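You operate a simulated robot arm through the tools that you are given. There is no shell and no other tool.

You are at the controls of a simulated robot arm. One attempt, no reset.

## Task
Fit the gold pulley, tighten the nut, then turn the pulley by hand.
Fine: brake lever on for the black socket wrench, off again after; stand the wrench back. Where these are worked on the way, their far stop is far enough and under half their travel is too little: brake lever.

Only the result counts: the job must be done as asked and must still hold three seconds after the hand-in. Knocking over, shifting, dropping, spilling or breaking anything else fails it.

## Robot
A 6-joint arm with a two-finger gripper, fixed in place. Base frame: the origin is at the foot of the arm, x ahead of it, y to its left, z up; the work surface is at about z = 790. Units: mm, degrees, N and s.
Its first joint turns from -166.0 to 166.0 degrees. Payload 3.43 kg.
Tool frame: the origin (TCP) lies between the finger pads and is the grasp point; the fingertips stand 20 mm ahead of it; z points along the fingers, y is the line along which they close. Largest opening 190 mm; the body of the gripper starts 248 mm behind the TCP.
Orientation is that of the tool frame in the base frame, as [roll, pitch, yaw] about the fixed x, y, z axes, in that order (R = Rz(yaw) Ry(pitch) Rx(roll)). With the fingers straight down and closing along the base's y, the tool's x points along the base's -x, its y along +y and its z along -z.

## Interface
- The arm moves only by the tool move_arm. Its argument "increments" is one flat list of numbers, 7 for each row, row after row: the shift along the base's x, y, z in cm, then the turn, a rotation vector about the base's x, y, z in rad, then the closure in counts, from 0 (fully open) to 255 (shut). In form: [dx, dy, dz, wx, wy, wz, hand, dx, dy, dz, wx, wy, wz, hand, ...]. A call has 1 to 20 rows; each row is the pose to reach, as a shift and turn from the pose commanded when the call began. A row lasts 0.2 s, in which the tool goes at most 50 mm and 8.6 degrees; a call with a longer step from one row to the next is refused whole, and so is a gripper value outside its range. A pose out of reach is approached as far as the arm can. The call stops where the force on the tool passes 60 N (or 10 N more than at its start, if that is more) or the arm is blocked; 0.2 s more then pass. The fingers move at their own pace (about 153 mm/s each) and stop on an object; they squeeze with about 23 N. The grip force told is the motor's: it shows also when the fingers shut on nothing. Time passes only in rows, and 0.2 s behind the last, so rows that repeat a pose let the fingers close. It gives the time, the measured TCP pose, the force on the tool (base axes), the opening and the grip force at its end, in the units of the frame above (readings bear some noise), with the torque about the TCP (base axes, N m) and any sound that the robot's microphone picked up.
- Cameras (640 x 400 px; columns grow to the right, rows downward): "scene" is fixed at [42.7, -514.8, 1543.8]; the picture's right is [0.51, -0.86, 0.00], its down [-0.39, -0.23, -0.89] and it looks along [0.77, 0.45, -0.46] (base axes); focal length 345 px, centre (320, 200). "wrist" rides on the gripper at [70, -8, -288] in the tool frame; the picture's right is [0.12, 0.99, 0.00], its down [-0.96, 0.12, -0.25] and it looks along [-0.24, 0.03, 0.97] (tool axes); focal length 261 px, centre (320, 200). There is no depth. A picture from a camera that has moved, and an enlarged one, comes with that camera's place and axes in the base frame and with its lens. The place of the scene camera against the robot may be out by one fixed shift of up to 25 mm in any direction.
- camera(camera): a new picture of that camera. It takes no simulated time.
- lift_body(by): slides the trunk up (or, below 0, down) by that many mm; the arm rides with it, the base frame stays. It gives what a move gives, with no picture.
- enlarge(camera, box): a new picture of the part [left, top, right, bottom] of that camera's present view, enlarged. It takes no simulated time.
- close_job(): hands the job in; it is judged then, once.

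Nothing tells you positions but the pictures and the camera data. Unless the task says otherwise, let go and move clear before handing in.

The tools are called after "Request:" as a command line: name --argument value ..., lists and objects as JSON in quotes. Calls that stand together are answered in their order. move_arm: Moves the arm, as the interface text tells. Its arguments: {"type":"object","properties":{"increments":{"type":"array","items":{"type":"number"}}},"required":["increments"]} The other tools are called the same way: lift_body (by) slides the trunk up or down; camera (camera) takes a picture; enlarge (camera, box) takes an enlarged picture of a part of a camera's view; close_job () hands the job in.

At the start:

```text
clock: 0.0
ee_pos: [668.6, 313.1, 1296.1]
orientation: [-179.9, 0.0, 179.9]
wrist_force: [-0.4, 0.1, -0.4]
ft_torque: [0.0, 0.01, 0.0]
finger_gap: 190.0
grip_force: 0.1
trunk travel left (down, up): [-275.0, 165.0]
```

scene: 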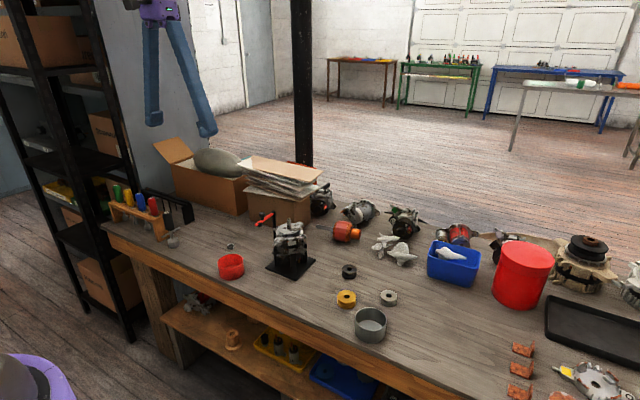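
wrist: 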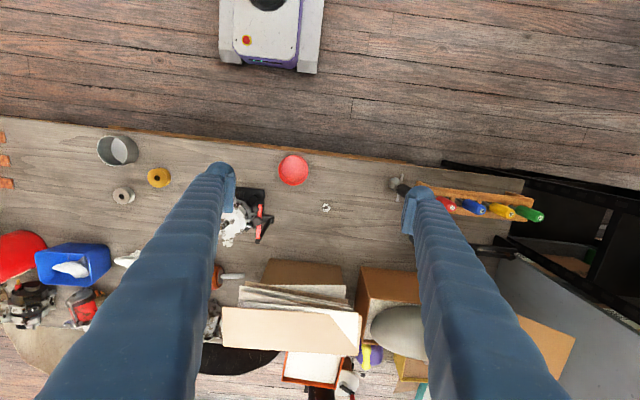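

I see a bench with an alternator-like fixture carrying a red lever, a gold pulley, a grey one and a black one, a red dish, a nut, and a tool rack on the left. I'll look closer before moving.

Request:
enlarge --camera "scene" --box '[200, 190, 420, 350]'

Request:
enlarge --camera "scene" --box '[90, 160, 250, 260]'

Request:
enlarge --camera "wrist" --box '[90, 120, 350, 280]'

Request:
enlarge --camera "wrist" --box '[340, 140, 560, 280]'

Request:
enlarge --camera "scene" --box '[250, 200, 330, 280]'

```text
2.50 times, centred on (310, 270) of scene
camera zoom: at [42.7, -514.8, 1543.8], right [0.51, -0.86, 0.0], down [-0.39, -0.23, -0.89], along [0.77, 0.45, -0.46], focal length 864 px, centre (345, 25)
```

zoom: 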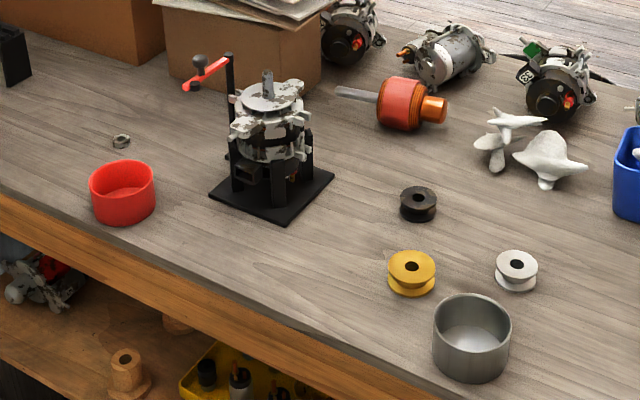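

```text
4.00 times, centred on (170, 210) of scene
camera zoom: at [42.7, -514.8, 1543.8], right [0.51, -0.86, 0.0], down [-0.39, -0.23, -0.89], along [0.77, 0.45, -0.46], focal length 1382 px, centre (920, 160)
```

zoom: 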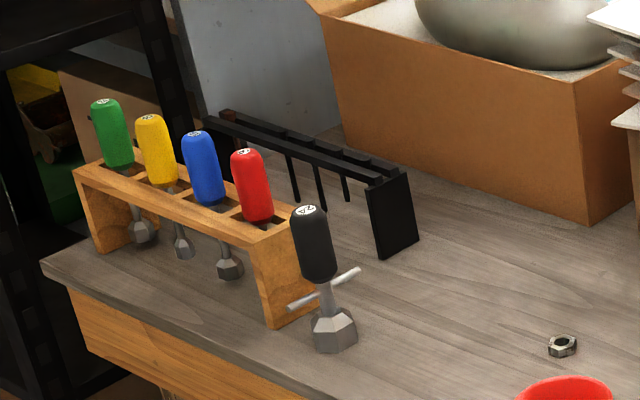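

```text
2.46 times, centred on (220, 200) of wrist
camera zoom: at [597.7, 304.6, 1583.2], right [-0.12, 0.99, 0.0], down [0.96, 0.12, 0.25], along [0.24, 0.03, -0.97], focal length 642 px, centre (566, 200)
```

zoom: 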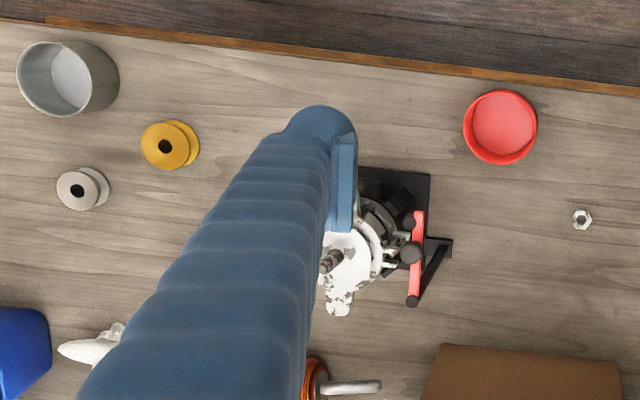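

```text
2.86 times, centred on (450, 210) of wrist
camera zoom: at [597.7, 304.6, 1583.2], right [-0.12, 0.99, 0.0], down [0.96, 0.12, 0.25], along [0.24, 0.03, -0.97], focal length 745 px, centre (-51, 171)
```

zoom: 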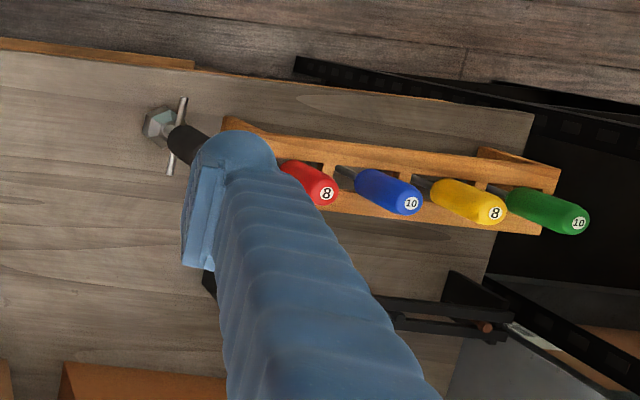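

```text
5.00 times, centred on (290, 240) of scene
camera zoom: at [42.7, -514.8, 1543.8], right [0.51, -0.86, 0.0], down [-0.39, -0.23, -0.89], along [0.77, 0.45, -0.46], focal length 1727 px, centre (470, 0)
```

zoom: 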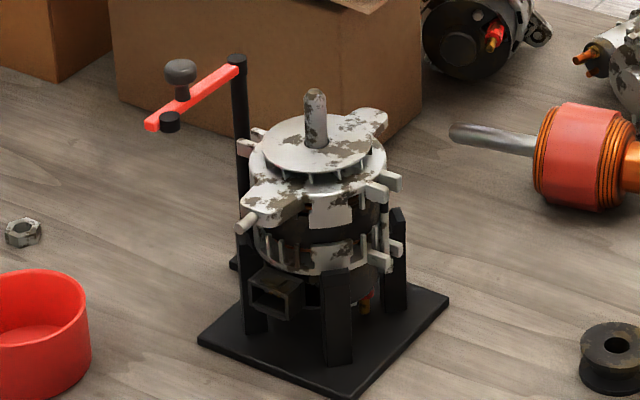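

The fixture is a vertical-shaft alternator at about (856, 81) with the shaft tip near z≈930–950. The gold pulley is near (779, -156), the nut near (815, 351), and the black wrench stands left of the red-handled one. I'll move the wrist camera over the fixture for accurate views.

Request:
move_arm --increments '[2.6, -3.2, -1.5, 0, 0, 0, 0, 5.2, -6.4, -3.0, 0, 0, 0, 0, 7.8, -9.6, -4.5, 0, 0, 0, 0, 10.4, -12.8, -6.0, 0, 0, 0, 0, 13, -16, -7.5, 0, 0, 0, 0, 15.6, -19.2, -9, 0, 0, 0, 0, 18.1, -22.3, -10.6, 0, 0, 0, 0, 18.1, -22.3, -10.6, 0, 0, 0, 0]'

Request:
camera --camera "wrist"

Request:
enlarge --camera "wrist" --box '[240, 120, 420, 280]'

```text
clock: 1.8
ee_pos: [849.1, 90.3, 1194.7]
orientation: [179.9, 0.0, 180.0]
wrist_force: [-0.3, -0.4, 0.1]
ft_torque: [0.05, -0.03, -0.04]
finger_gap: 189.9
grip_force: 0.0
trunk travel left (down, up): [-275.0, 165.0]
```

```text
taken
camera wrist: at [778.5, 82.4, 1481.3], right [-0.12, 0.99, 0.0], down [0.96, 0.12, 0.25], along [0.25, 0.03, -0.97], focal length 261 px, centre (320, 200)
```

wrist: 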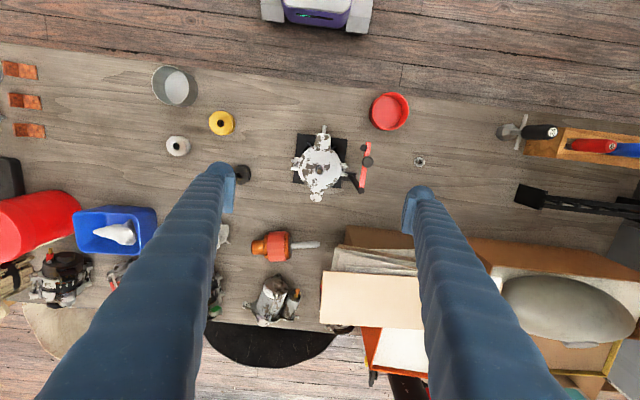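

```text
2.50 times, centred on (330, 200) of wrist
camera zoom: at [778.5, 82.4, 1481.3], right [-0.12, 0.99, 0.0], down [0.96, 0.12, 0.25], along [0.25, 0.03, -0.97], focal length 652 px, centre (295, 200)
```

zoom: 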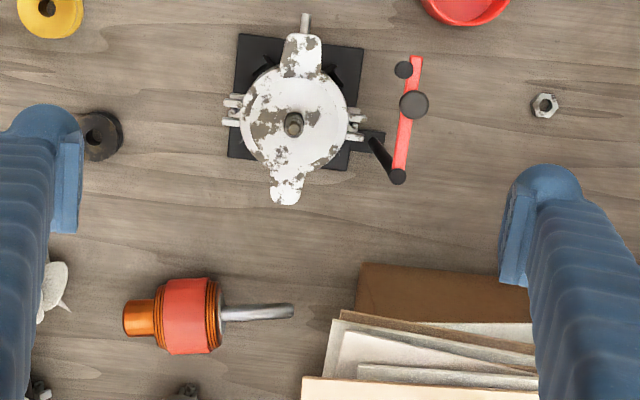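

The fixture's shaft is almost directly below the TCP, at about (846, 89). Next I'll go down over the gold pulley for a close look, which also gives me a second angle on the fixture.

Request:
move_arm --increments '[-1, -3.5, -2, 0, 0, 0, 0, -2, -7, -4, 0, 0, 0, 0, -3, -10.5, -6, 0, 0, 0, 0, -4, -14, -8, 0, 0, 0, 0, -5, -17.5, -11, 0, 0, 0, 0, -6, -21, -14, 0, 0, 0, 0, -7, -24.5, -17, 0, 0, 0, 0, -7, -24.5, -17, 0, 0, 0, 0]'

Request:
camera --camera "wrist"

Request:
enlarge --camera "wrist" --box '[260, 140, 380, 240]'

```text
clock: 3.6
ee_pos: [778.6, -156.4, 1020.7]
orientation: [180.0, 0.0, 180.0]
wrist_force: [0.2, 0.3, -0.1]
ft_torque: [0.07, 0.04, 0.04]
finger_gap: 189.8
grip_force: 0.1
trunk travel left (down, up): [-275.0, 165.0]
```

```text
taken
camera wrist: at [708.4, -164.2, 1308.3], right [-0.12, 0.99, 0.0], down [0.96, 0.12, 0.25], along [0.25, 0.03, -0.97], focal length 261 px, centre (320, 200)
```

wrist: 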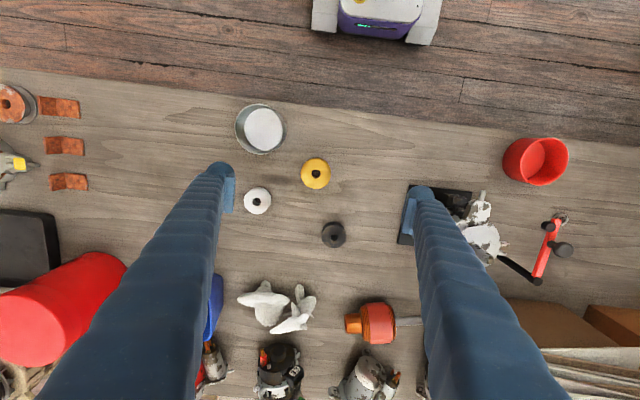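

```text
4.00 times, centred on (320, 190) of wrist
camera zoom: at [708.4, -164.2, 1308.3], right [-0.12, 0.99, 0.0], down [0.96, 0.12, 0.25], along [0.25, 0.03, -0.97], focal length 1043 px, centre (320, 240)
```

zoom: 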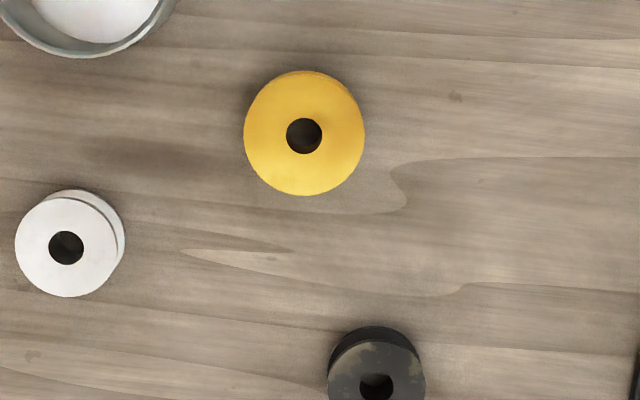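

The gold pulley's bore is at about (781.6, -162.7), outer diameter ≈56 mm, bore ≈17 mm. I'll zoom in from the side camera to get its height.

Request:
enlarge --camera "scene" --box '[330, 280, 410, 330]'

Request:
enlarge --camera "scene" --box '[265, 205, 325, 245]'

Request:
enlarge --camera "wrist" --box '[440, 180, 600, 300]'

```text
8.00 times, centred on (370, 305) of scene
camera zoom: at [42.7, -514.8, 1543.8], right [0.51, -0.86, 0.0], down [-0.39, -0.23, -0.89], along [0.77, 0.45, -0.46], focal length 2763 px, centre (-80, -640)
```

zoom: 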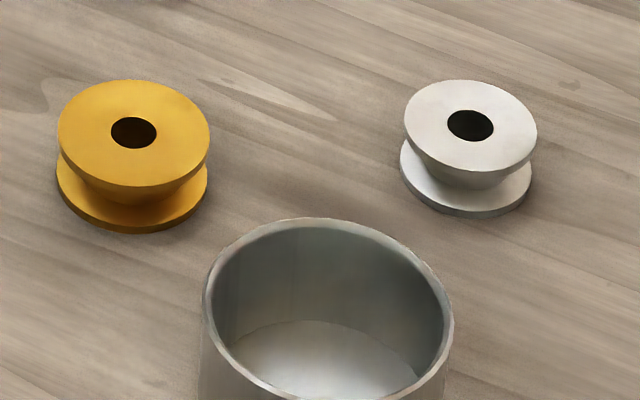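

```text
10.00 times, centred on (295, 225) of scene
camera zoom: at [42.7, -514.8, 1543.8], right [0.51, -0.86, 0.0], down [-0.39, -0.23, -0.89], along [0.77, 0.45, -0.46], focal length 3454 px, centre (570, -50)
```

zoom: 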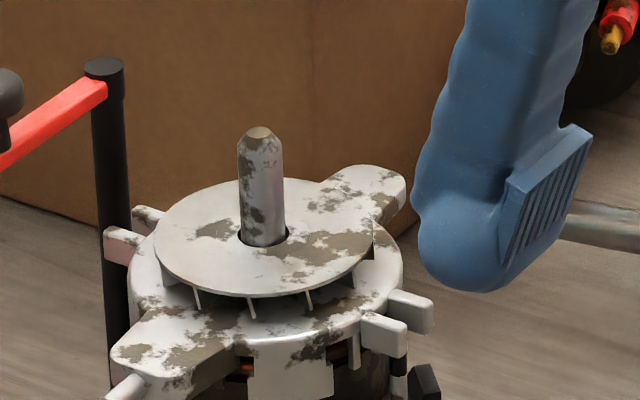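

```text
3.33 times, centred on (520, 240) of wrist
camera zoom: at [708.4, -164.2, 1308.3], right [-0.12, 0.99, 0.0], down [0.96, 0.12, 0.25], along [0.25, 0.03, -0.97], focal length 869 px, centre (-347, 67)
```

zoom: 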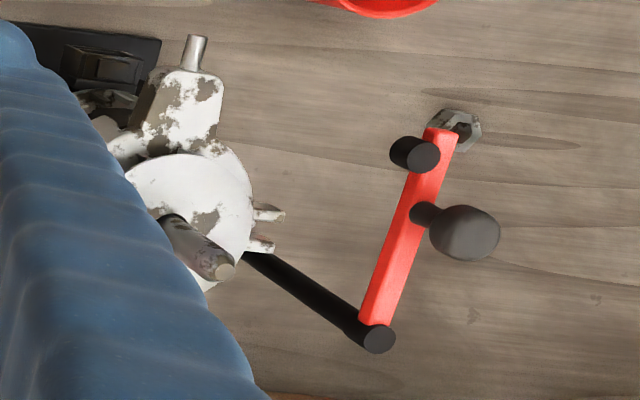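

I now put the shaft at about (843, 89) with its tip at z≈975, and the brake lever's pivot at about (878, 178) with its knob at about (817, 177, 988). Next I'll fly over to inspect the nut and the black wrench.

Request:
move_arm --increments '[-0.4, 4.4, 1.8, 0, 0, 0, 0, -0.8, 8.8, 3.6, 0, 0, 0, 0, -1.2, 13.2, 5.4, 0, 0, 0, 0, -1.6, 17.6, 7.2, 0, 0, 0, 0, -2.0, 22, 9, 0, 0, 0, 0, -2.4, 26.4, 10.8, 0, 0, 0, 0, -2.8, 30.8, 12.6, 0, 0, 0, 0, -3.2, 35.2, 14, 0, 0, 0, 0, -3.6, 39.6, 14, 0, 0, 0, 0, -4, 44, 14, 0, 0, 0, 0, -4.4, 48.4, 14, 0, 0, 0, 0, -4.4, 50, 14, 0, 0, 0, 0, -4.4, 50, 14, 0, 0, 0, 0]'

Request:
camera --camera "wrist"

Request:
enlarge --camera "wrist" --box '[240, 140, 400, 240]'

Request:
enlarge --camera "wrist" --box '[400, 100, 600, 240]'

```text
clock: 6.4
ee_pos: [734.7, 343.2, 1160.2]
orientation: [-180.0, -0.1, -179.9]
wrist_force: [-0.2, 0.1, -0.8]
ft_torque: [0.03, 0.02, 0.0]
finger_gap: 189.9
grip_force: 0.1
trunk travel left (down, up): [-275.0, 165.0]
```

```text
taken
camera wrist: at [664.5, 336.0, 1447.9], right [-0.12, 0.99, 0.0], down [0.96, 0.12, 0.25], along [0.24, 0.03, -0.97], focal length 261 px, centre (320, 200)
```

wrist: 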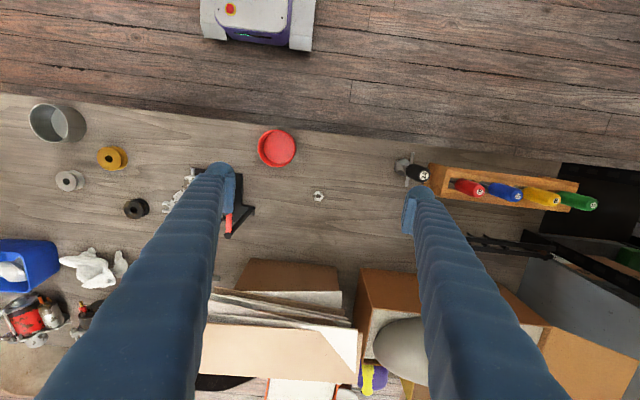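

```text
4.00 times, centred on (320, 190) of wrist
camera zoom: at [664.5, 336.0, 1447.9], right [-0.12, 0.99, 0.0], down [0.96, 0.12, 0.25], along [0.24, 0.03, -0.97], focal length 1043 px, centre (320, 240)
```

zoom: 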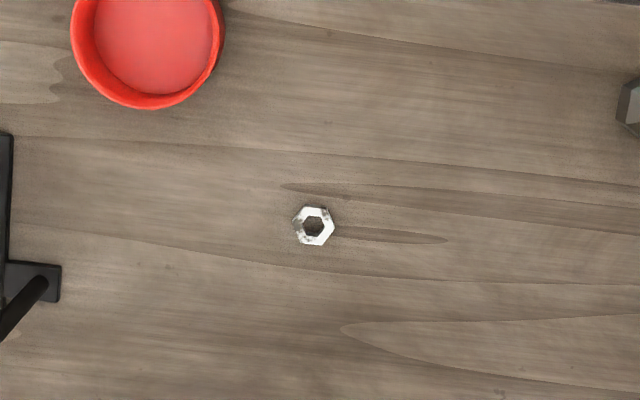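

```text
2.86 times, centred on (500, 170) of wrist
camera zoom: at [664.5, 336.0, 1447.9], right [-0.12, 0.99, 0.0], down [0.96, 0.12, 0.25], along [0.24, 0.03, -0.97], focal length 745 px, centre (-194, 286)
```

zoom: 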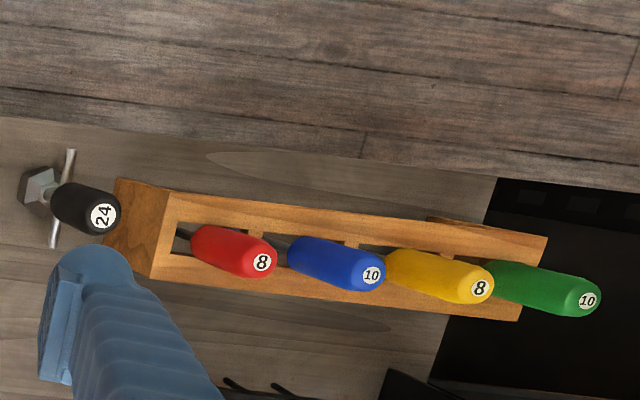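

The nut lies at about (818.7, 350.5) and measures 24 mm across flats. The black "24" socket wrench stands at about (717, 552), roughly 142 mm tall, with its cross bar along x. I'll put the camera straight above the nut for a precise reading.

Request:
move_arm --increments '[2.2, 0.2, -4.2, 0, 0, 0, 0, 4.4, 0.4, -8.4, 0, 0, 0, 0, 6.6, 0.6, -12.6, 0, 0, 0, 0, 8.8, 0.8, -16.8, 0, 0, 0, 0, 11, 1.0, -21, 0, 0, 0, 0, 13.2, 1.2, -25.2, 0, 0, 0, 0, 15.4, 1.5, -29.5, 0, 0, 0, 0, 15.4, 1.5, -29.5, 0, 0, 0, 0]'

Request:
camera --camera "wrist"

Request:
enlarge --camera "wrist" --box '[280, 110, 360, 160]'

```text
clock: 8.2
ee_pos: [889.3, 360.0, 864.5]
orientation: [-179.9, 0.0, 180.0]
wrist_force: [0.3, -0.5, -0.3]
ft_torque: [-0.04, 0.02, -0.01]
finger_gap: 190.0
grip_force: 0.0
trunk travel left (down, up): [-275.0, 165.0]
```

```text
taken
camera wrist: at [819.1, 351.6, 1152.4], right [-0.12, 0.99, 0.0], down [0.96, 0.12, 0.25], along [0.25, 0.03, -0.97], focal length 261 px, centre (320, 200)
```

wrist: 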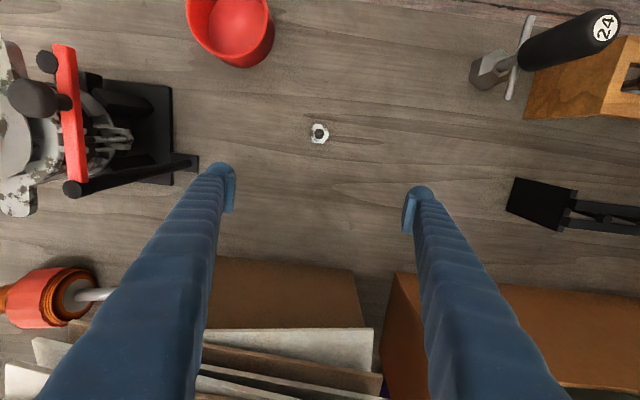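

```text
8.00 times, centred on (320, 135) of wrist
camera zoom: at [819.1, 351.6, 1152.4], right [-0.12, 0.99, 0.0], down [0.96, 0.12, 0.25], along [0.25, 0.03, -0.97], focal length 2085 px, centre (320, 720)
```

zoom: 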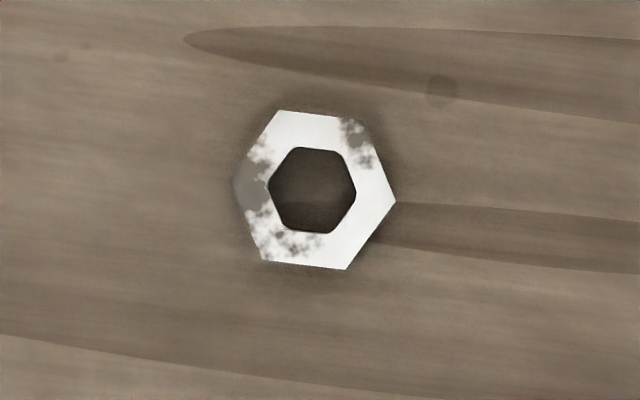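

The nut's hole is at (819.3, 350.3), 24 mm across flats, with flat faces normal to x. Now the same straight-down reading over the shaft tip.

Request:
move_arm --increments '[0, -0.5, 4.8, 0, 0, 0, 0, 0, -1, 9.6, 0, 0, 0, 0, 0.5, -2, 14.2, 0, 0, 0, 0, 1, -5, 17.4, 0, 0, 0, 0, 1.4, -9.5, 17.4, 0, 0, 0, 0, 1.8, -14, 17.4, 0, 0, 0, 0, 2.2, -18.5, 17.4, 0, 0, 0, 0, 2.4, -23, 17.4, 0, 0, 0, 0, 2.4, -26.3, 17.4, 0, 0, 0, 0, 2.4, -26.3, 17.4, 0, 0, 0, 0]'

Request:
camera --camera "wrist"

Request:
enlarge --camera "wrist" --box '[280, 110, 360, 160]'

Request:
enlarge --camera "wrist" --box '[250, 60, 450, 200]'

```text
clock: 10.4
ee_pos: [912.8, 97.4, 1036.4]
orientation: [179.9, 0.0, 180.0]
wrist_force: [0.3, 0.0, -0.2]
ft_torque: [0.09, 0.0, 0.0]
finger_gap: 190.0
grip_force: 0.0
trunk travel left (down, up): [-275.0, 165.0]
```

```text
taken
camera wrist: at [842.9, 89.6, 1324.2], right [-0.12, 0.99, 0.0], down [0.96, 0.12, 0.25], along [0.24, 0.03, -0.97], focal length 261 px, centre (320, 200)
```

wrist: 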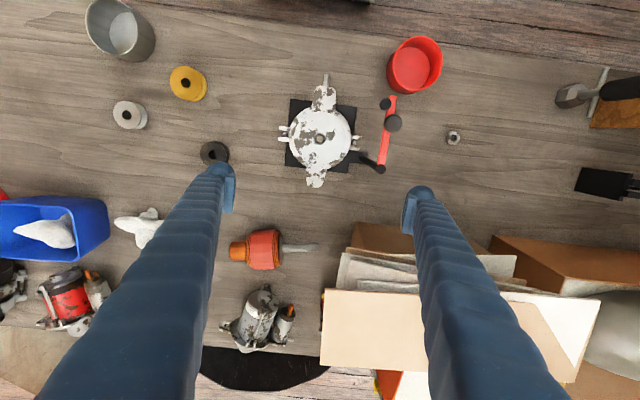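

```text
8.00 times, centred on (320, 135) of wrist
camera zoom: at [842.9, 89.6, 1324.2], right [-0.12, 0.99, 0.0], down [0.96, 0.12, 0.25], along [0.24, 0.03, -0.97], focal length 2085 px, centre (320, 720)
```

zoom: 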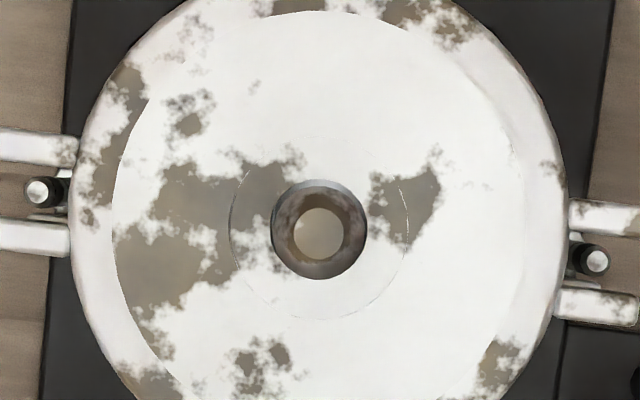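

```text
2.86 times, centred on (350, 130) of wrist
camera zoom: at [842.9, 89.6, 1324.2], right [-0.12, 0.99, 0.0], down [0.96, 0.12, 0.25], along [0.24, 0.03, -0.97], focal length 745 px, centre (234, 400)
```

zoom: 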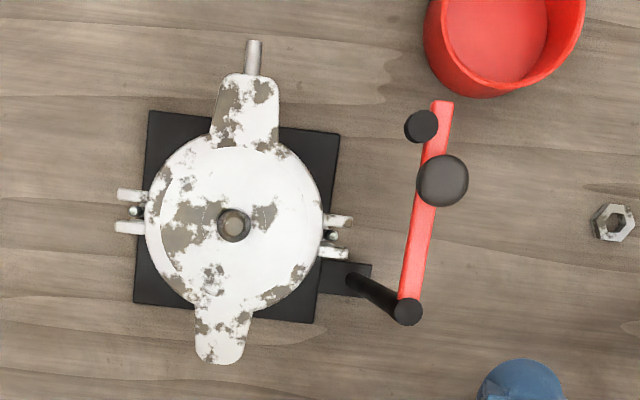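

The shaft reads as about (849.5, 90). I'll let the arm settle and re-read, so I know how much of this is noise or lag.

Request:
move_arm --increments '[0, 0, 0, 0, 0, 0, 0, 0, 0, 0, 0, 0, 0, 0, 0, 0, 0, 0, 0, 0, 0]'

Request:
enlarge --camera "wrist" --box '[280, 110, 360, 160]'

```text
clock: 11.2
ee_pos: [913.3, 98.2, 1035.9]
orientation: [180.0, -0.1, 179.9]
wrist_force: [0.3, -0.3, 0.7]
ft_torque: [0.01, 0.0, -0.03]
finger_gap: 189.8
grip_force: 0.0
trunk travel left (down, up): [-275.0, 165.0]
```

```text
8.00 times, centred on (320, 135) of wrist
camera zoom: at [843.0, 90.2, 1324.0], right [-0.12, 0.99, 0.0], down [0.96, 0.12, 0.25], along [0.24, 0.03, -0.97], focal length 2085 px, centre (320, 720)
```

zoom: 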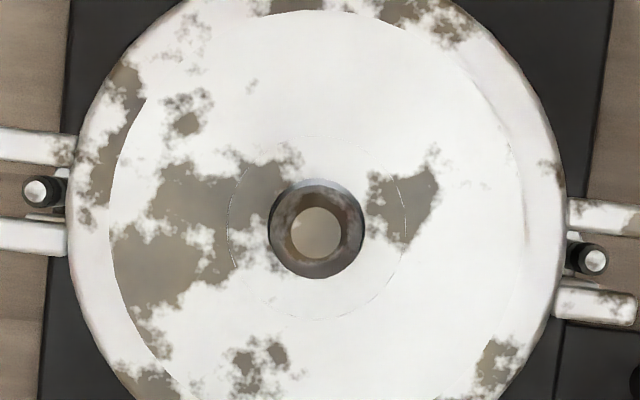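

The reading is stable to about half a millimetre. Next comes the matching straight-down reading over the gold pulley.

Request:
move_arm --increments '[-1, -4.5, 0, 0, 0, 0, 0, -2, -9, 0, 0, 0, 0, 0, -3, -13.5, 0, 0, 0, 0, 0, -4.5, -18, 0, 0, 0, 0, 0, -6, -21.5, -3, 0, 0, 0, 0, -6.6, -24, -7, 0, 0, 0, 0, -6.6, -25.2, -11.5, 0, 0, 0, 0, -6.6, -25.2, -16.5, 0, 0, 0, 0, -6.6, -25.2, -16.5, 0, 0, 0, 0, -6.6, -25.2, -16.5, 0, 0, 0, 0, -6.6, -25.2, -16.5, 0, 0, 0, 0]'

Request:
enlarge --camera "wrist" --box '[280, 110, 360, 160]'

Request:
camera --camera "wrist"

Request:
enlarge --camera "scene" --box '[265, 205, 325, 245]'

```text
clock: 13.6
ee_pos: [845.4, -156.4, 873.0]
orientation: [-180.0, 0.0, 179.9]
wrist_force: [-0.3, 0.0, 0.1]
ft_torque: [0.02, 0.01, 0.02]
finger_gap: 189.9
grip_force: 0.1
trunk travel left (down, up): [-275.0, 165.0]
```

```text
8.00 times, centred on (320, 135) of wrist
camera zoom: at [775.0, -163.3, 1159.9], right [-0.12, 0.99, 0.0], down [0.96, 0.12, 0.25], along [0.24, 0.03, -0.97], focal length 2085 px, centre (320, 720)
```

zoom: 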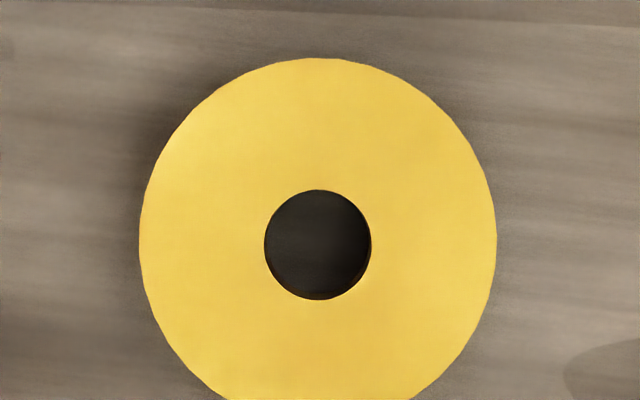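

```text
taken
camera wrist: at [775.0, -163.3, 1159.9], right [-0.12, 0.99, 0.0], down [0.96, 0.12, 0.25], along [0.24, 0.03, -0.97], focal length 261 px, centre (320, 200)
```

wrist: 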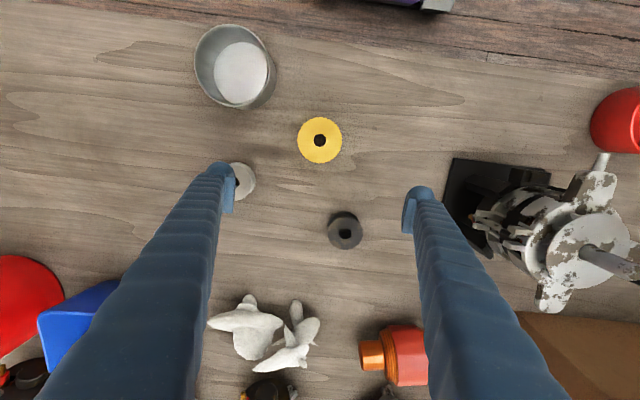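

```text
10.00 times, centred on (295, 225) of scene
camera zoom: at [42.7, -514.8, 1543.8], right [0.51, -0.86, 0.0], down [-0.39, -0.23, -0.89], along [0.77, 0.45, -0.46], focal length 3454 px, centre (570, -50)
```

zoom: 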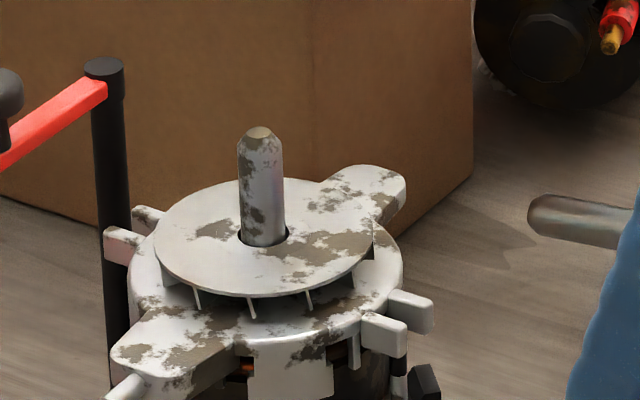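

The pulley bore is at (783.6, -162.6) and the shaft axis at (849.7, 90.3). The shaft is 16 mm across with a chamfered tip and the bore is 17.4 mm. I'll narrow the fingers and go down around the pulley.

Request:
move_arm --increments '[-3, -0.3, 0, 0, 0, 0, 134, -6.18, -0.62, 0, 0, 0, 0, 134, -6.18, -0.62, 0, 0, 0, 0, 134, -6.18, -0.62, -2.5, 0, 0, 0, 134, -6.18, -0.62, -4.5, 0, 0, 0, 134, -6.18, -0.62, -4.5, 0, 0, 0, 134, -6.18, -0.62, -4.5, 0, 0, 0, 134]'

Request:
camera --camera "wrist"

Request:
enlarge --camera "scene" --box '[310, 260, 410, 330]'

```text
clock: 15.2
ee_pos: [783.9, -160.6, 828.7]
orientation: [-180.0, -0.1, -180.0]
wrist_force: [0.1, -0.5, -0.5]
ft_torque: [0.01, 0.04, -0.04]
finger_gap: 90.0
grip_force: 0.2
trunk travel left (down, up): [-275.0, 165.0]
```

```text
taken
camera wrist: at [713.2, -169.3, 1115.7], right [-0.12, 0.99, 0.0], down [0.96, 0.12, 0.25], along [0.24, 0.03, -0.97], focal length 261 px, centre (320, 200)
```

wrist: 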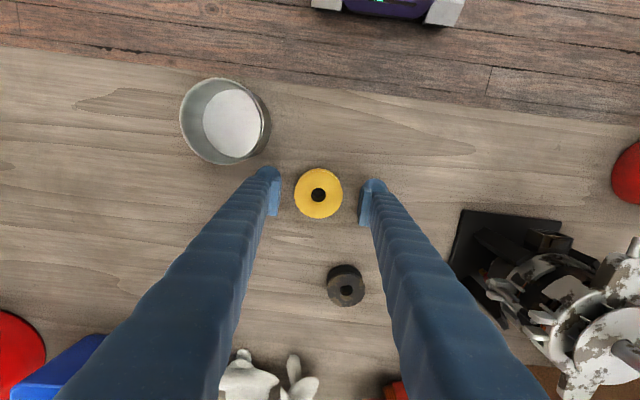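

```text
5.71 times, centred on (360, 295) of scene
camera zoom: at [42.7, -514.8, 1543.8], right [0.51, -0.86, 0.0], down [-0.39, -0.23, -0.89], along [0.77, 0.45, -0.46], focal length 1974 px, centre (91, -343)
```

zoom: 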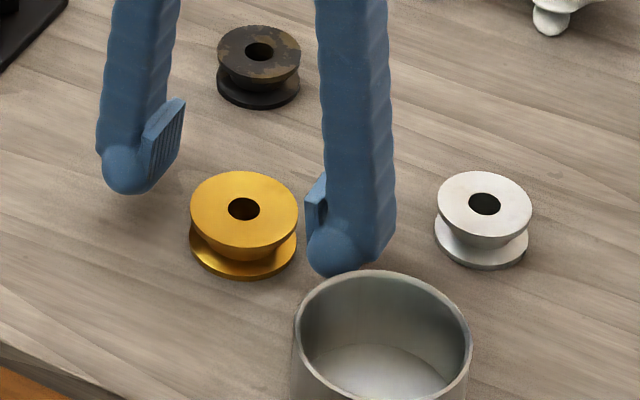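

The fingers straddle the pulley and are centred on it. I'll lower onto it and close.

Request:
move_arm --increments '[0, 0, -1.0, 0, 0, 0, 134, 0, 0, -1.6, 0, 0, 0, 134, 0, 0, -1.6, 0, 0, 0, 134]'

Request:
enlarge --camera "scene" --box '[310, 260, 410, 330]'

Request:
enlarge --camera "wrist" --box '[260, 150, 380, 240]'

```text
clock: 16.0
ee_pos: [784.2, -161.9, 813.8]
orientation: [179.9, 0.0, 180.0]
wrist_force: [-0.8, 0.0, 0.6]
ft_torque: [-0.01, -0.02, 0.01]
finger_gap: 90.0
grip_force: 0.1
trunk travel left (down, up): [-275.0, 165.0]
```

```text
5.71 times, centred on (360, 295) of scene
camera zoom: at [42.7, -514.8, 1543.8], right [0.51, -0.86, 0.0], down [-0.39, -0.23, -0.89], along [0.77, 0.45, -0.46], focal length 1974 px, centre (91, -343)
```

zoom: 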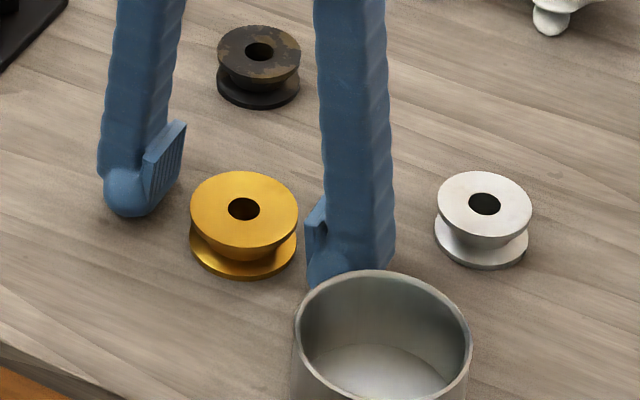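

```text
4.44 times, centred on (320, 195) of wrist
camera zoom: at [713.6, -169.8, 1100.1], right [-0.12, 0.99, 0.0], down [0.96, 0.12, 0.25], along [0.25, 0.03, -0.97], focal length 1158 px, centre (320, 222)
```

zoom: 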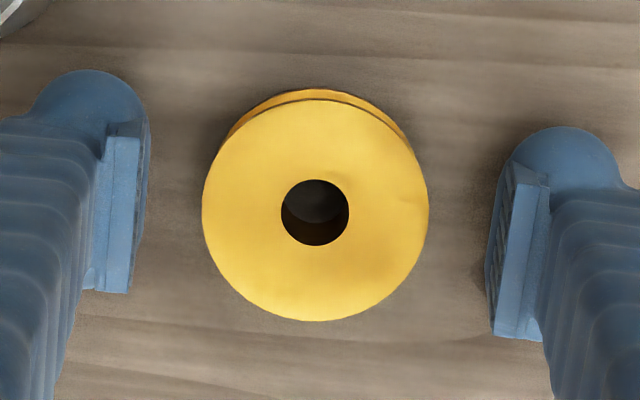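

The pulley is between the pads, so I'm closing on it.

Request:
move_arm --increments '[0, 0, 0, 0, 0, 0, 160, 0, 0, 0, 0, 0, 0, 200, 0, 0, 0, 0, 0, 0, 255, 0, 0, 0, 0, 0, 0, 255]'

Request:
enlarge --camera "wrist" --box '[260, 150, 380, 240]'

```text
clock: 17.0
ee_pos: [783.7, -161.5, 813.3]
orientation: [180.0, -0.1, 179.9]
wrist_force: [-0.1, -0.9, 0.2]
ft_torque: [0.0, -0.01, -0.01]
finger_gap: 53.5
grip_force: 23.3
trunk travel left (down, up): [-275.0, 165.0]
```

```text
4.44 times, centred on (320, 195) of wrist
camera zoom: at [713.6, -169.8, 1100.1], right [-0.12, 0.99, 0.0], down [0.96, 0.12, 0.25], along [0.24, 0.03, -0.97], focal length 1158 px, centre (320, 222)
```

zoom: 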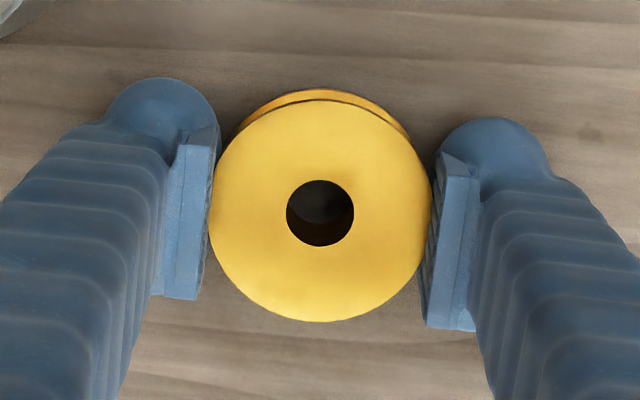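

The pulley is held and centred in y. I'll lift it straight up and carry it over the shaft.

Request:
move_arm --increments '[0, 0, 1.5, 0, 0, 0, 255, 0, 0, 5, 0, 0, 0, 255, 0, 0, 9.5, 0, 0, 0, 255, 0, 0, 14, 0, 0, 0, 255, 0.5, 1.5, 18, 0, 0, 0, 255, 1.5, 5.5, 20.5, 0, 0, 0, 255, 2.6, 10, 20.5, 0, 0, 0, 255, 3.7, 14.2, 20.5, 0, 0, 0, 255, 4.8, 18.4, 20.5, 0, 0, 0, 255, 5.9, 22.4, 20.5, 0, 0, 0, 255, 6.62, 25.2, 20.5, 0, 0, 0, 255, 6.62, 25.2, 20.5, 0, 0, 0, 255, 6.62, 25.2, 20.5, 0, 0, 0, 255]'

Request:
enlarge --camera "wrist" --box '[260, 150, 380, 240]'

Request:
enlarge --camera "scene" --box '[250, 180, 330, 230]'

```text
clock: 19.8
ee_pos: [850.9, 88.1, 1016.8]
orientation: [-180.0, -0.1, -180.0]
wrist_force: [-0.2, 0.2, -2.6]
ft_torque: [0.04, 0.01, 0.01]
finger_gap: 53.5
grip_force: 23.1
trunk travel left (down, up): [-275.0, 165.0]
```

```text
4.44 times, centred on (320, 195) of wrist
camera zoom: at [780.9, 79.8, 1305.0], right [-0.12, 0.99, 0.0], down [0.96, 0.12, 0.25], along [0.24, 0.03, -0.97], focal length 1158 px, centre (320, 222)
```

zoom: 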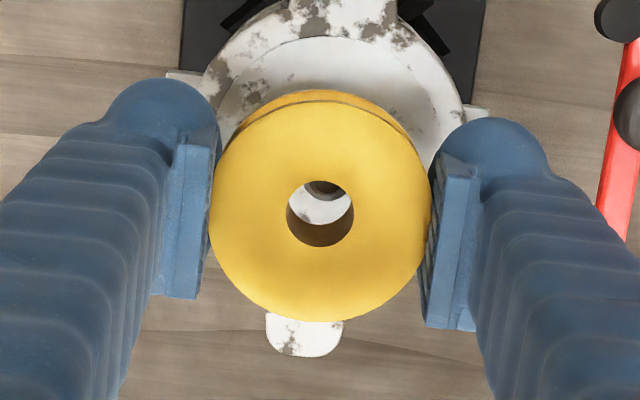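

```text
8.00 times, centred on (290, 205) of scene
camera zoom: at [42.7, -514.8, 1543.8], right [0.51, -0.86, 0.0], down [-0.39, -0.23, -0.89], along [0.77, 0.45, -0.46], focal length 2763 px, centre (560, 160)
```

zoom: 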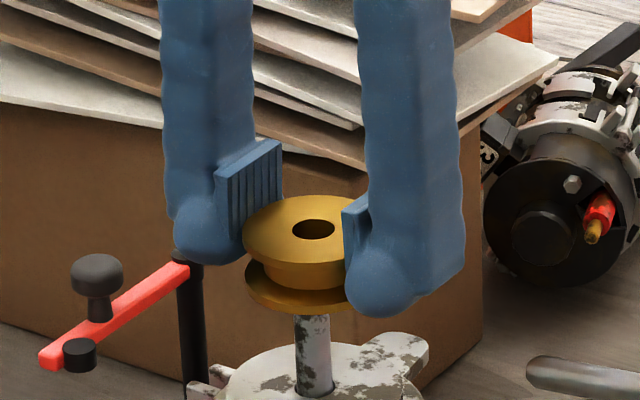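

The shaft tip is visible through the bore. I'll enlarge to judge the alignment.

Request:
enlarge --camera "wrist" --box '[305, 175, 335, 210]'

Request:
move_arm --increments '[0, 0, 0, 0, 0, 0, 255, 0, 0, 0, 0, 0, 0, 255]'

Request:
enlarge --camera "wrist" --box '[300, 175, 340, 210]'

```text
11.43 times, centred on (320, 192) of wrist
camera zoom: at [780.9, 79.8, 1305.0], right [-0.12, 0.99, 0.0], down [0.96, 0.12, 0.25], along [0.24, 0.03, -0.97], focal length 2979 px, centre (320, 286)
```

zoom: 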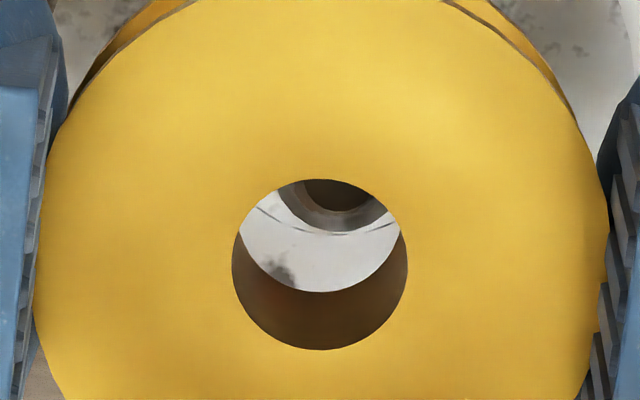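

```text
clock: 20.4
ee_pos: [851.0, 88.9, 1019.1]
orientation: [-179.9, 0.0, -179.9]
wrist_force: [0.6, -0.3, -2.5]
ft_torque: [0.01, -0.01, 0.02]
finger_gap: 53.4
grip_force: 22.9
trunk travel left (down, up): [-275.0, 165.0]
```

```text
11.43 times, centred on (320, 192) of wrist
camera zoom: at [780.9, 80.1, 1304.9], right [-0.12, 0.99, 0.0], down [0.96, 0.12, 0.25], along [0.24, 0.03, -0.97], focal length 2979 px, centre (320, 286)
```

zoom: 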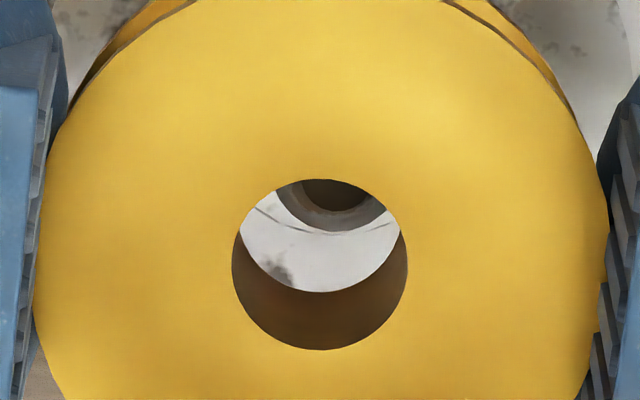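

The bore sits about 1.9 mm short in y and slightly far in x. I'll correct that and come down to just above the tip.

Request:
move_arm --increments '[-0.07, 0.18, 0, 0, 0, 0, 255, -0.07, 0.18, -1.0, 0, 0, 0, 255, -0.07, 0.18, -1.0, 0, 0, 0, 255, -0.07, 0.18, -1.0, 0, 0, 0, 255]'

Request:
enlarge --camera "wrist" --box '[300, 175, 340, 210]'

Request:
enlarge --camera "scene" --box '[260, 190, 320, 230]'

```text
clock: 21.4
ee_pos: [851.1, 91.8, 1007.8]
orientation: [-180.0, -0.2, 180.0]
wrist_force: [-0.3, 0.1, -2.4]
ft_torque: [0.02, 0.05, -0.05]
finger_gap: 53.7
grip_force: 23.1
trunk travel left (down, up): [-275.0, 165.0]
```

```text
11.43 times, centred on (320, 192) of wrist
camera zoom: at [780.7, 83.3, 1294.7], right [-0.12, 0.99, 0.0], down [0.96, 0.12, 0.25], along [0.24, 0.03, -0.97], focal length 2979 px, centre (320, 286)
```

zoom: 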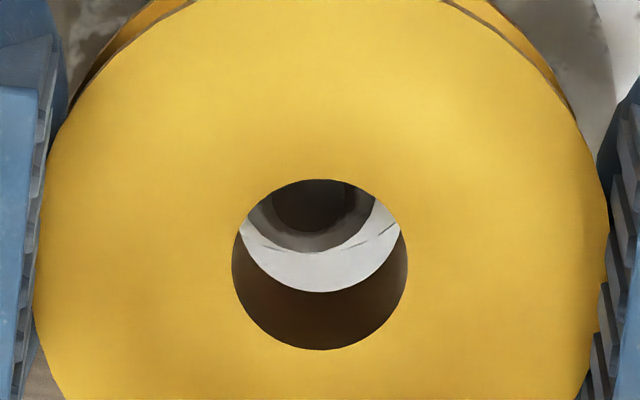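

```text
10.00 times, centred on (290, 210) of scene
camera zoom: at [42.7, -514.8, 1543.8], right [0.51, -0.86, 0.0], down [-0.39, -0.23, -0.89], along [0.77, 0.45, -0.46], focal length 3454 px, centre (620, 100)
```

zoom: 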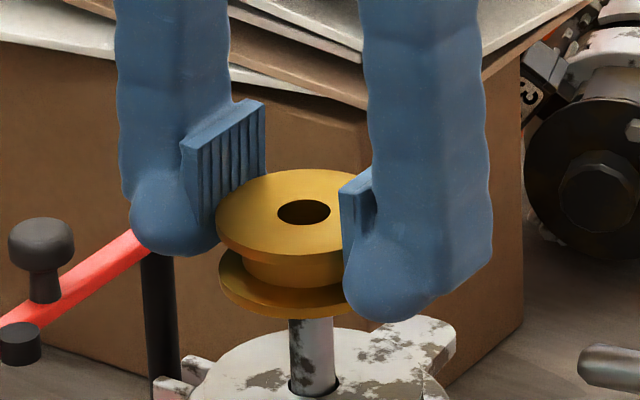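

The bore is now within about 1 mm of the axis and the chamfer will guide it. I'll nudge back in y and start lowering slowly.

Request:
move_arm --increments '[-0.03, -0.1, 0, 0, 0, 0, 255, -0.03, -0.1, -0.5, 0, 0, 0, 255, -0.03, -0.1, -1.0, 0, 0, 0, 255, -0.03, -0.1, -1.5, 0, 0, 0, 255, -0.03, -0.1, -2.0, 0, 0, 0, 255, -0.03, -0.1, -2.0, 0, 0, 0, 255]'

Request:
enlarge --camera "wrist" --box '[300, 175, 340, 210]'

Request:
enlarge --camera "scene" --box '[260, 190, 320, 230]'

```text
clock: 22.8
ee_pos: [849.7, 92.6, 986.7]
orientation: [180.0, -0.2, -180.0]
wrist_force: [0.2, -2.6, -2.4]
ft_torque: [-0.04, -0.01, 0.0]
finger_gap: 53.4
grip_force: 23.2
trunk travel left (down, up): [-275.0, 165.0]
```

```text
11.43 times, centred on (320, 192) of wrist
camera zoom: at [779.9, 83.3, 1274.8], right [-0.12, 0.99, 0.0], down [0.96, 0.12, 0.25], along [0.24, 0.03, -0.97], focal length 2979 px, centre (320, 286)
```

zoom: 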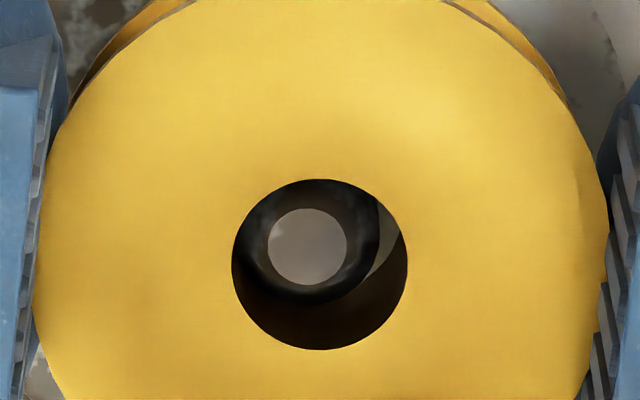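

```text
10.00 times, centred on (290, 210) of scene
camera zoom: at [42.7, -514.8, 1543.8], right [0.51, -0.86, 0.0], down [-0.39, -0.23, -0.89], along [0.77, 0.45, -0.46], focal length 3454 px, centre (620, 100)
```

zoom: 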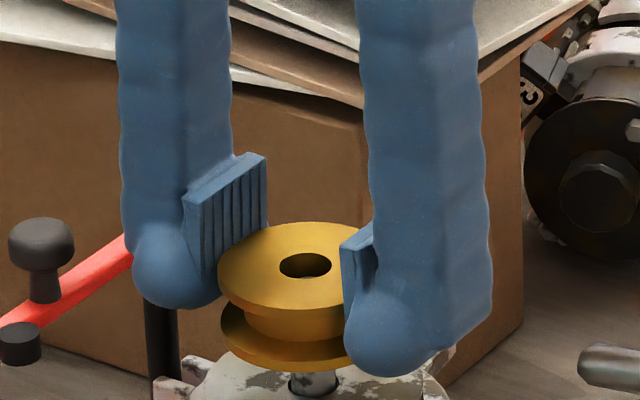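

The shaft tip is inside the bore but offset about 1.2 mm. I'll shift a little towards -y and continue down.

Request:
move_arm --increments '[0, -0.12, 0, 0, 0, 0, 255, 0, -0.12, 0, 0, 0, 0, 255, 0, -0.12, -0.5, 0, 0, 0, 255, 0, -0.12, -0.8, 0, 0, 0, 255]'

Request:
enlarge --camera "wrist" --box '[300, 175, 340, 210]'

```text
clock: 23.8
ee_pos: [850.2, 89.9, 980.7]
orientation: [180.0, -0.1, 180.0]
wrist_force: [0.7, -0.6, -2.4]
ft_torque: [-0.02, -0.03, -0.02]
finger_gap: 53.8
grip_force: 22.6
trunk travel left (down, up): [-275.0, 165.0]
```

```text
11.43 times, centred on (320, 192) of wrist
camera zoom: at [779.7, 82.1, 1267.6], right [-0.12, 0.99, 0.0], down [0.96, 0.12, 0.25], along [0.24, 0.03, -0.97], focal length 2979 px, centre (320, 286)
```

zoom: 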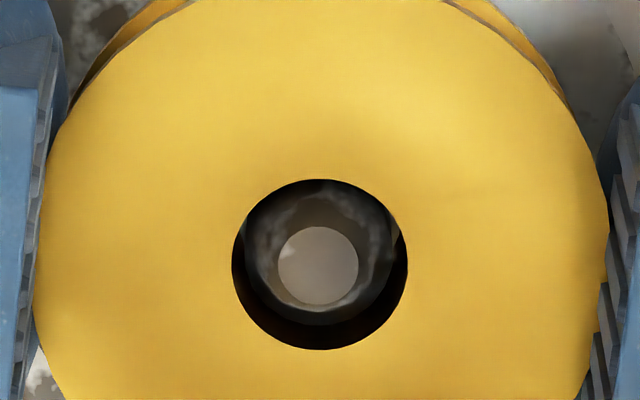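

It's now well centred. I'll continue down to the seat.

Request:
move_arm --increments '[0, 0, -0.4, 0, 0, 0, 255, 0, 0, -0.8, 0, 0, 0, 255, 0, 0, -1.2, 0, 0, 0, 255, 0, 0, -1.5, 0, 0, 0, 255, 0, 0, -1.8, 0, 0, 0, 255, 0, 0, -1.8, 0, 0, 0, 255]'

Request:
enlarge --camera "scene" --box '[260, 200, 320, 240]'

Request:
enlarge --camera "wrist" --box '[300, 175, 340, 210]'

```text
clock: 25.2
ee_pos: [850.3, 89.1, 964.6]
orientation: [-179.9, 0.1, 179.9]
wrist_force: [2.6, 3.3, 20.6]
ft_torque: [0.04, -0.05, 0.03]
finger_gap: 53.1
grip_force: 22.2
trunk travel left (down, up): [-275.0, 165.0]
```

```text
10.00 times, centred on (290, 220) of scene
camera zoom: at [42.7, -514.8, 1543.8], right [0.51, -0.86, 0.0], down [-0.39, -0.23, -0.89], along [0.77, 0.45, -0.46], focal length 3454 px, centre (620, 0)
```

zoom: 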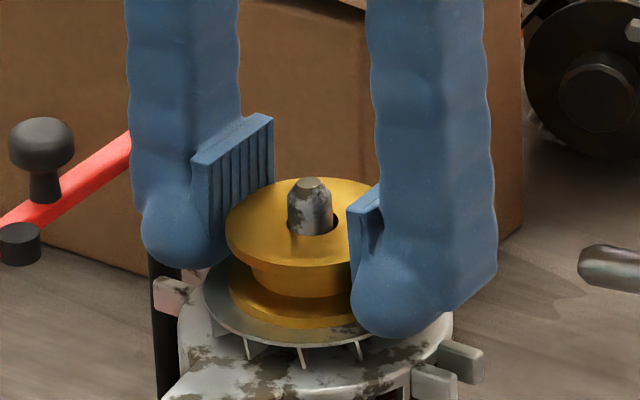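

```text
11.43 times, centred on (320, 192) of wrist
camera zoom: at [779.6, 81.9, 1251.2], right [-0.12, 0.99, 0.0], down [0.96, 0.12, 0.25], along [0.25, 0.03, -0.97], focal length 2979 px, centre (320, 286)
```

zoom: 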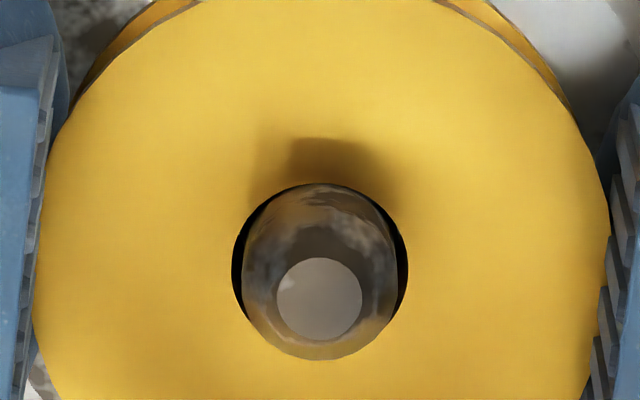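

The pulley is on its seat: there is 20 N of contact force at TCP z≈964.6 and the shaft tip stands about 20 mm above it. I'll release with a limited opening and rise.

Request:
move_arm --increments '[0, 0, 0.2, 0, 0, 0, 200, 0, 0, 0.2, 0, 0, 0, 165, 0, 0, 0.2, 0, 0, 0, 150, 0, 0, 0.2, 0, 0, 0, 150, 0, 0, 2, 0, 0, 0, 150, 0, 0, 6, 0, 0, 0, 150, 0, 0, 10, 0, 0, 0, 150, 0, 0, 13, 0, 0, 0, 150, 0, 0, 13, 0, 0, 0, 150]'

Request:
camera --camera "wrist"

Request:
enlarge --camera "scene" --box '[250, 195, 330, 245]'

```text
clock: 27.2
ee_pos: [851.9, 90.5, 1091.2]
orientation: [179.9, -0.1, 179.9]
wrist_force: [1.1, 0.1, -1.0]
ft_torque: [-0.02, 0.0, -0.01]
finger_gap: 78.4
grip_force: 0.1
trunk travel left (down, up): [-275.0, 165.0]
```

```text
taken
camera wrist: at [781.7, 82.2, 1378.3], right [-0.12, 0.99, 0.0], down [0.96, 0.12, 0.25], along [0.24, 0.03, -0.97], focal length 261 px, centre (320, 200)
```

wrist: 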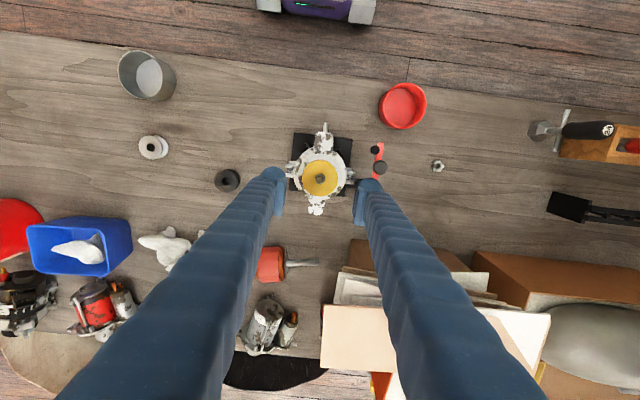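

```text
8.00 times, centred on (290, 220) of scene
camera zoom: at [42.7, -514.8, 1543.8], right [0.51, -0.86, 0.0], down [-0.39, -0.23, -0.89], along [0.77, 0.45, -0.46], focal length 2763 px, centre (560, 40)
```

zoom: 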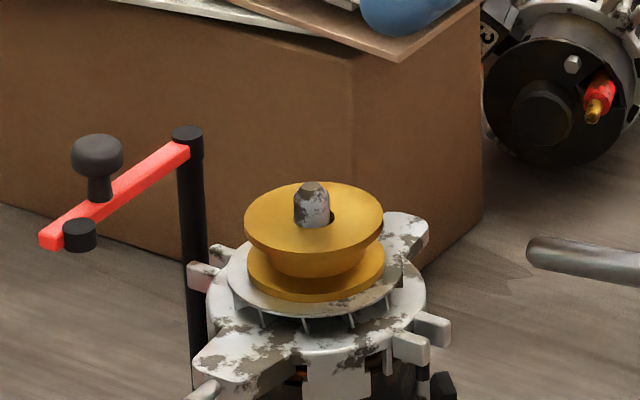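

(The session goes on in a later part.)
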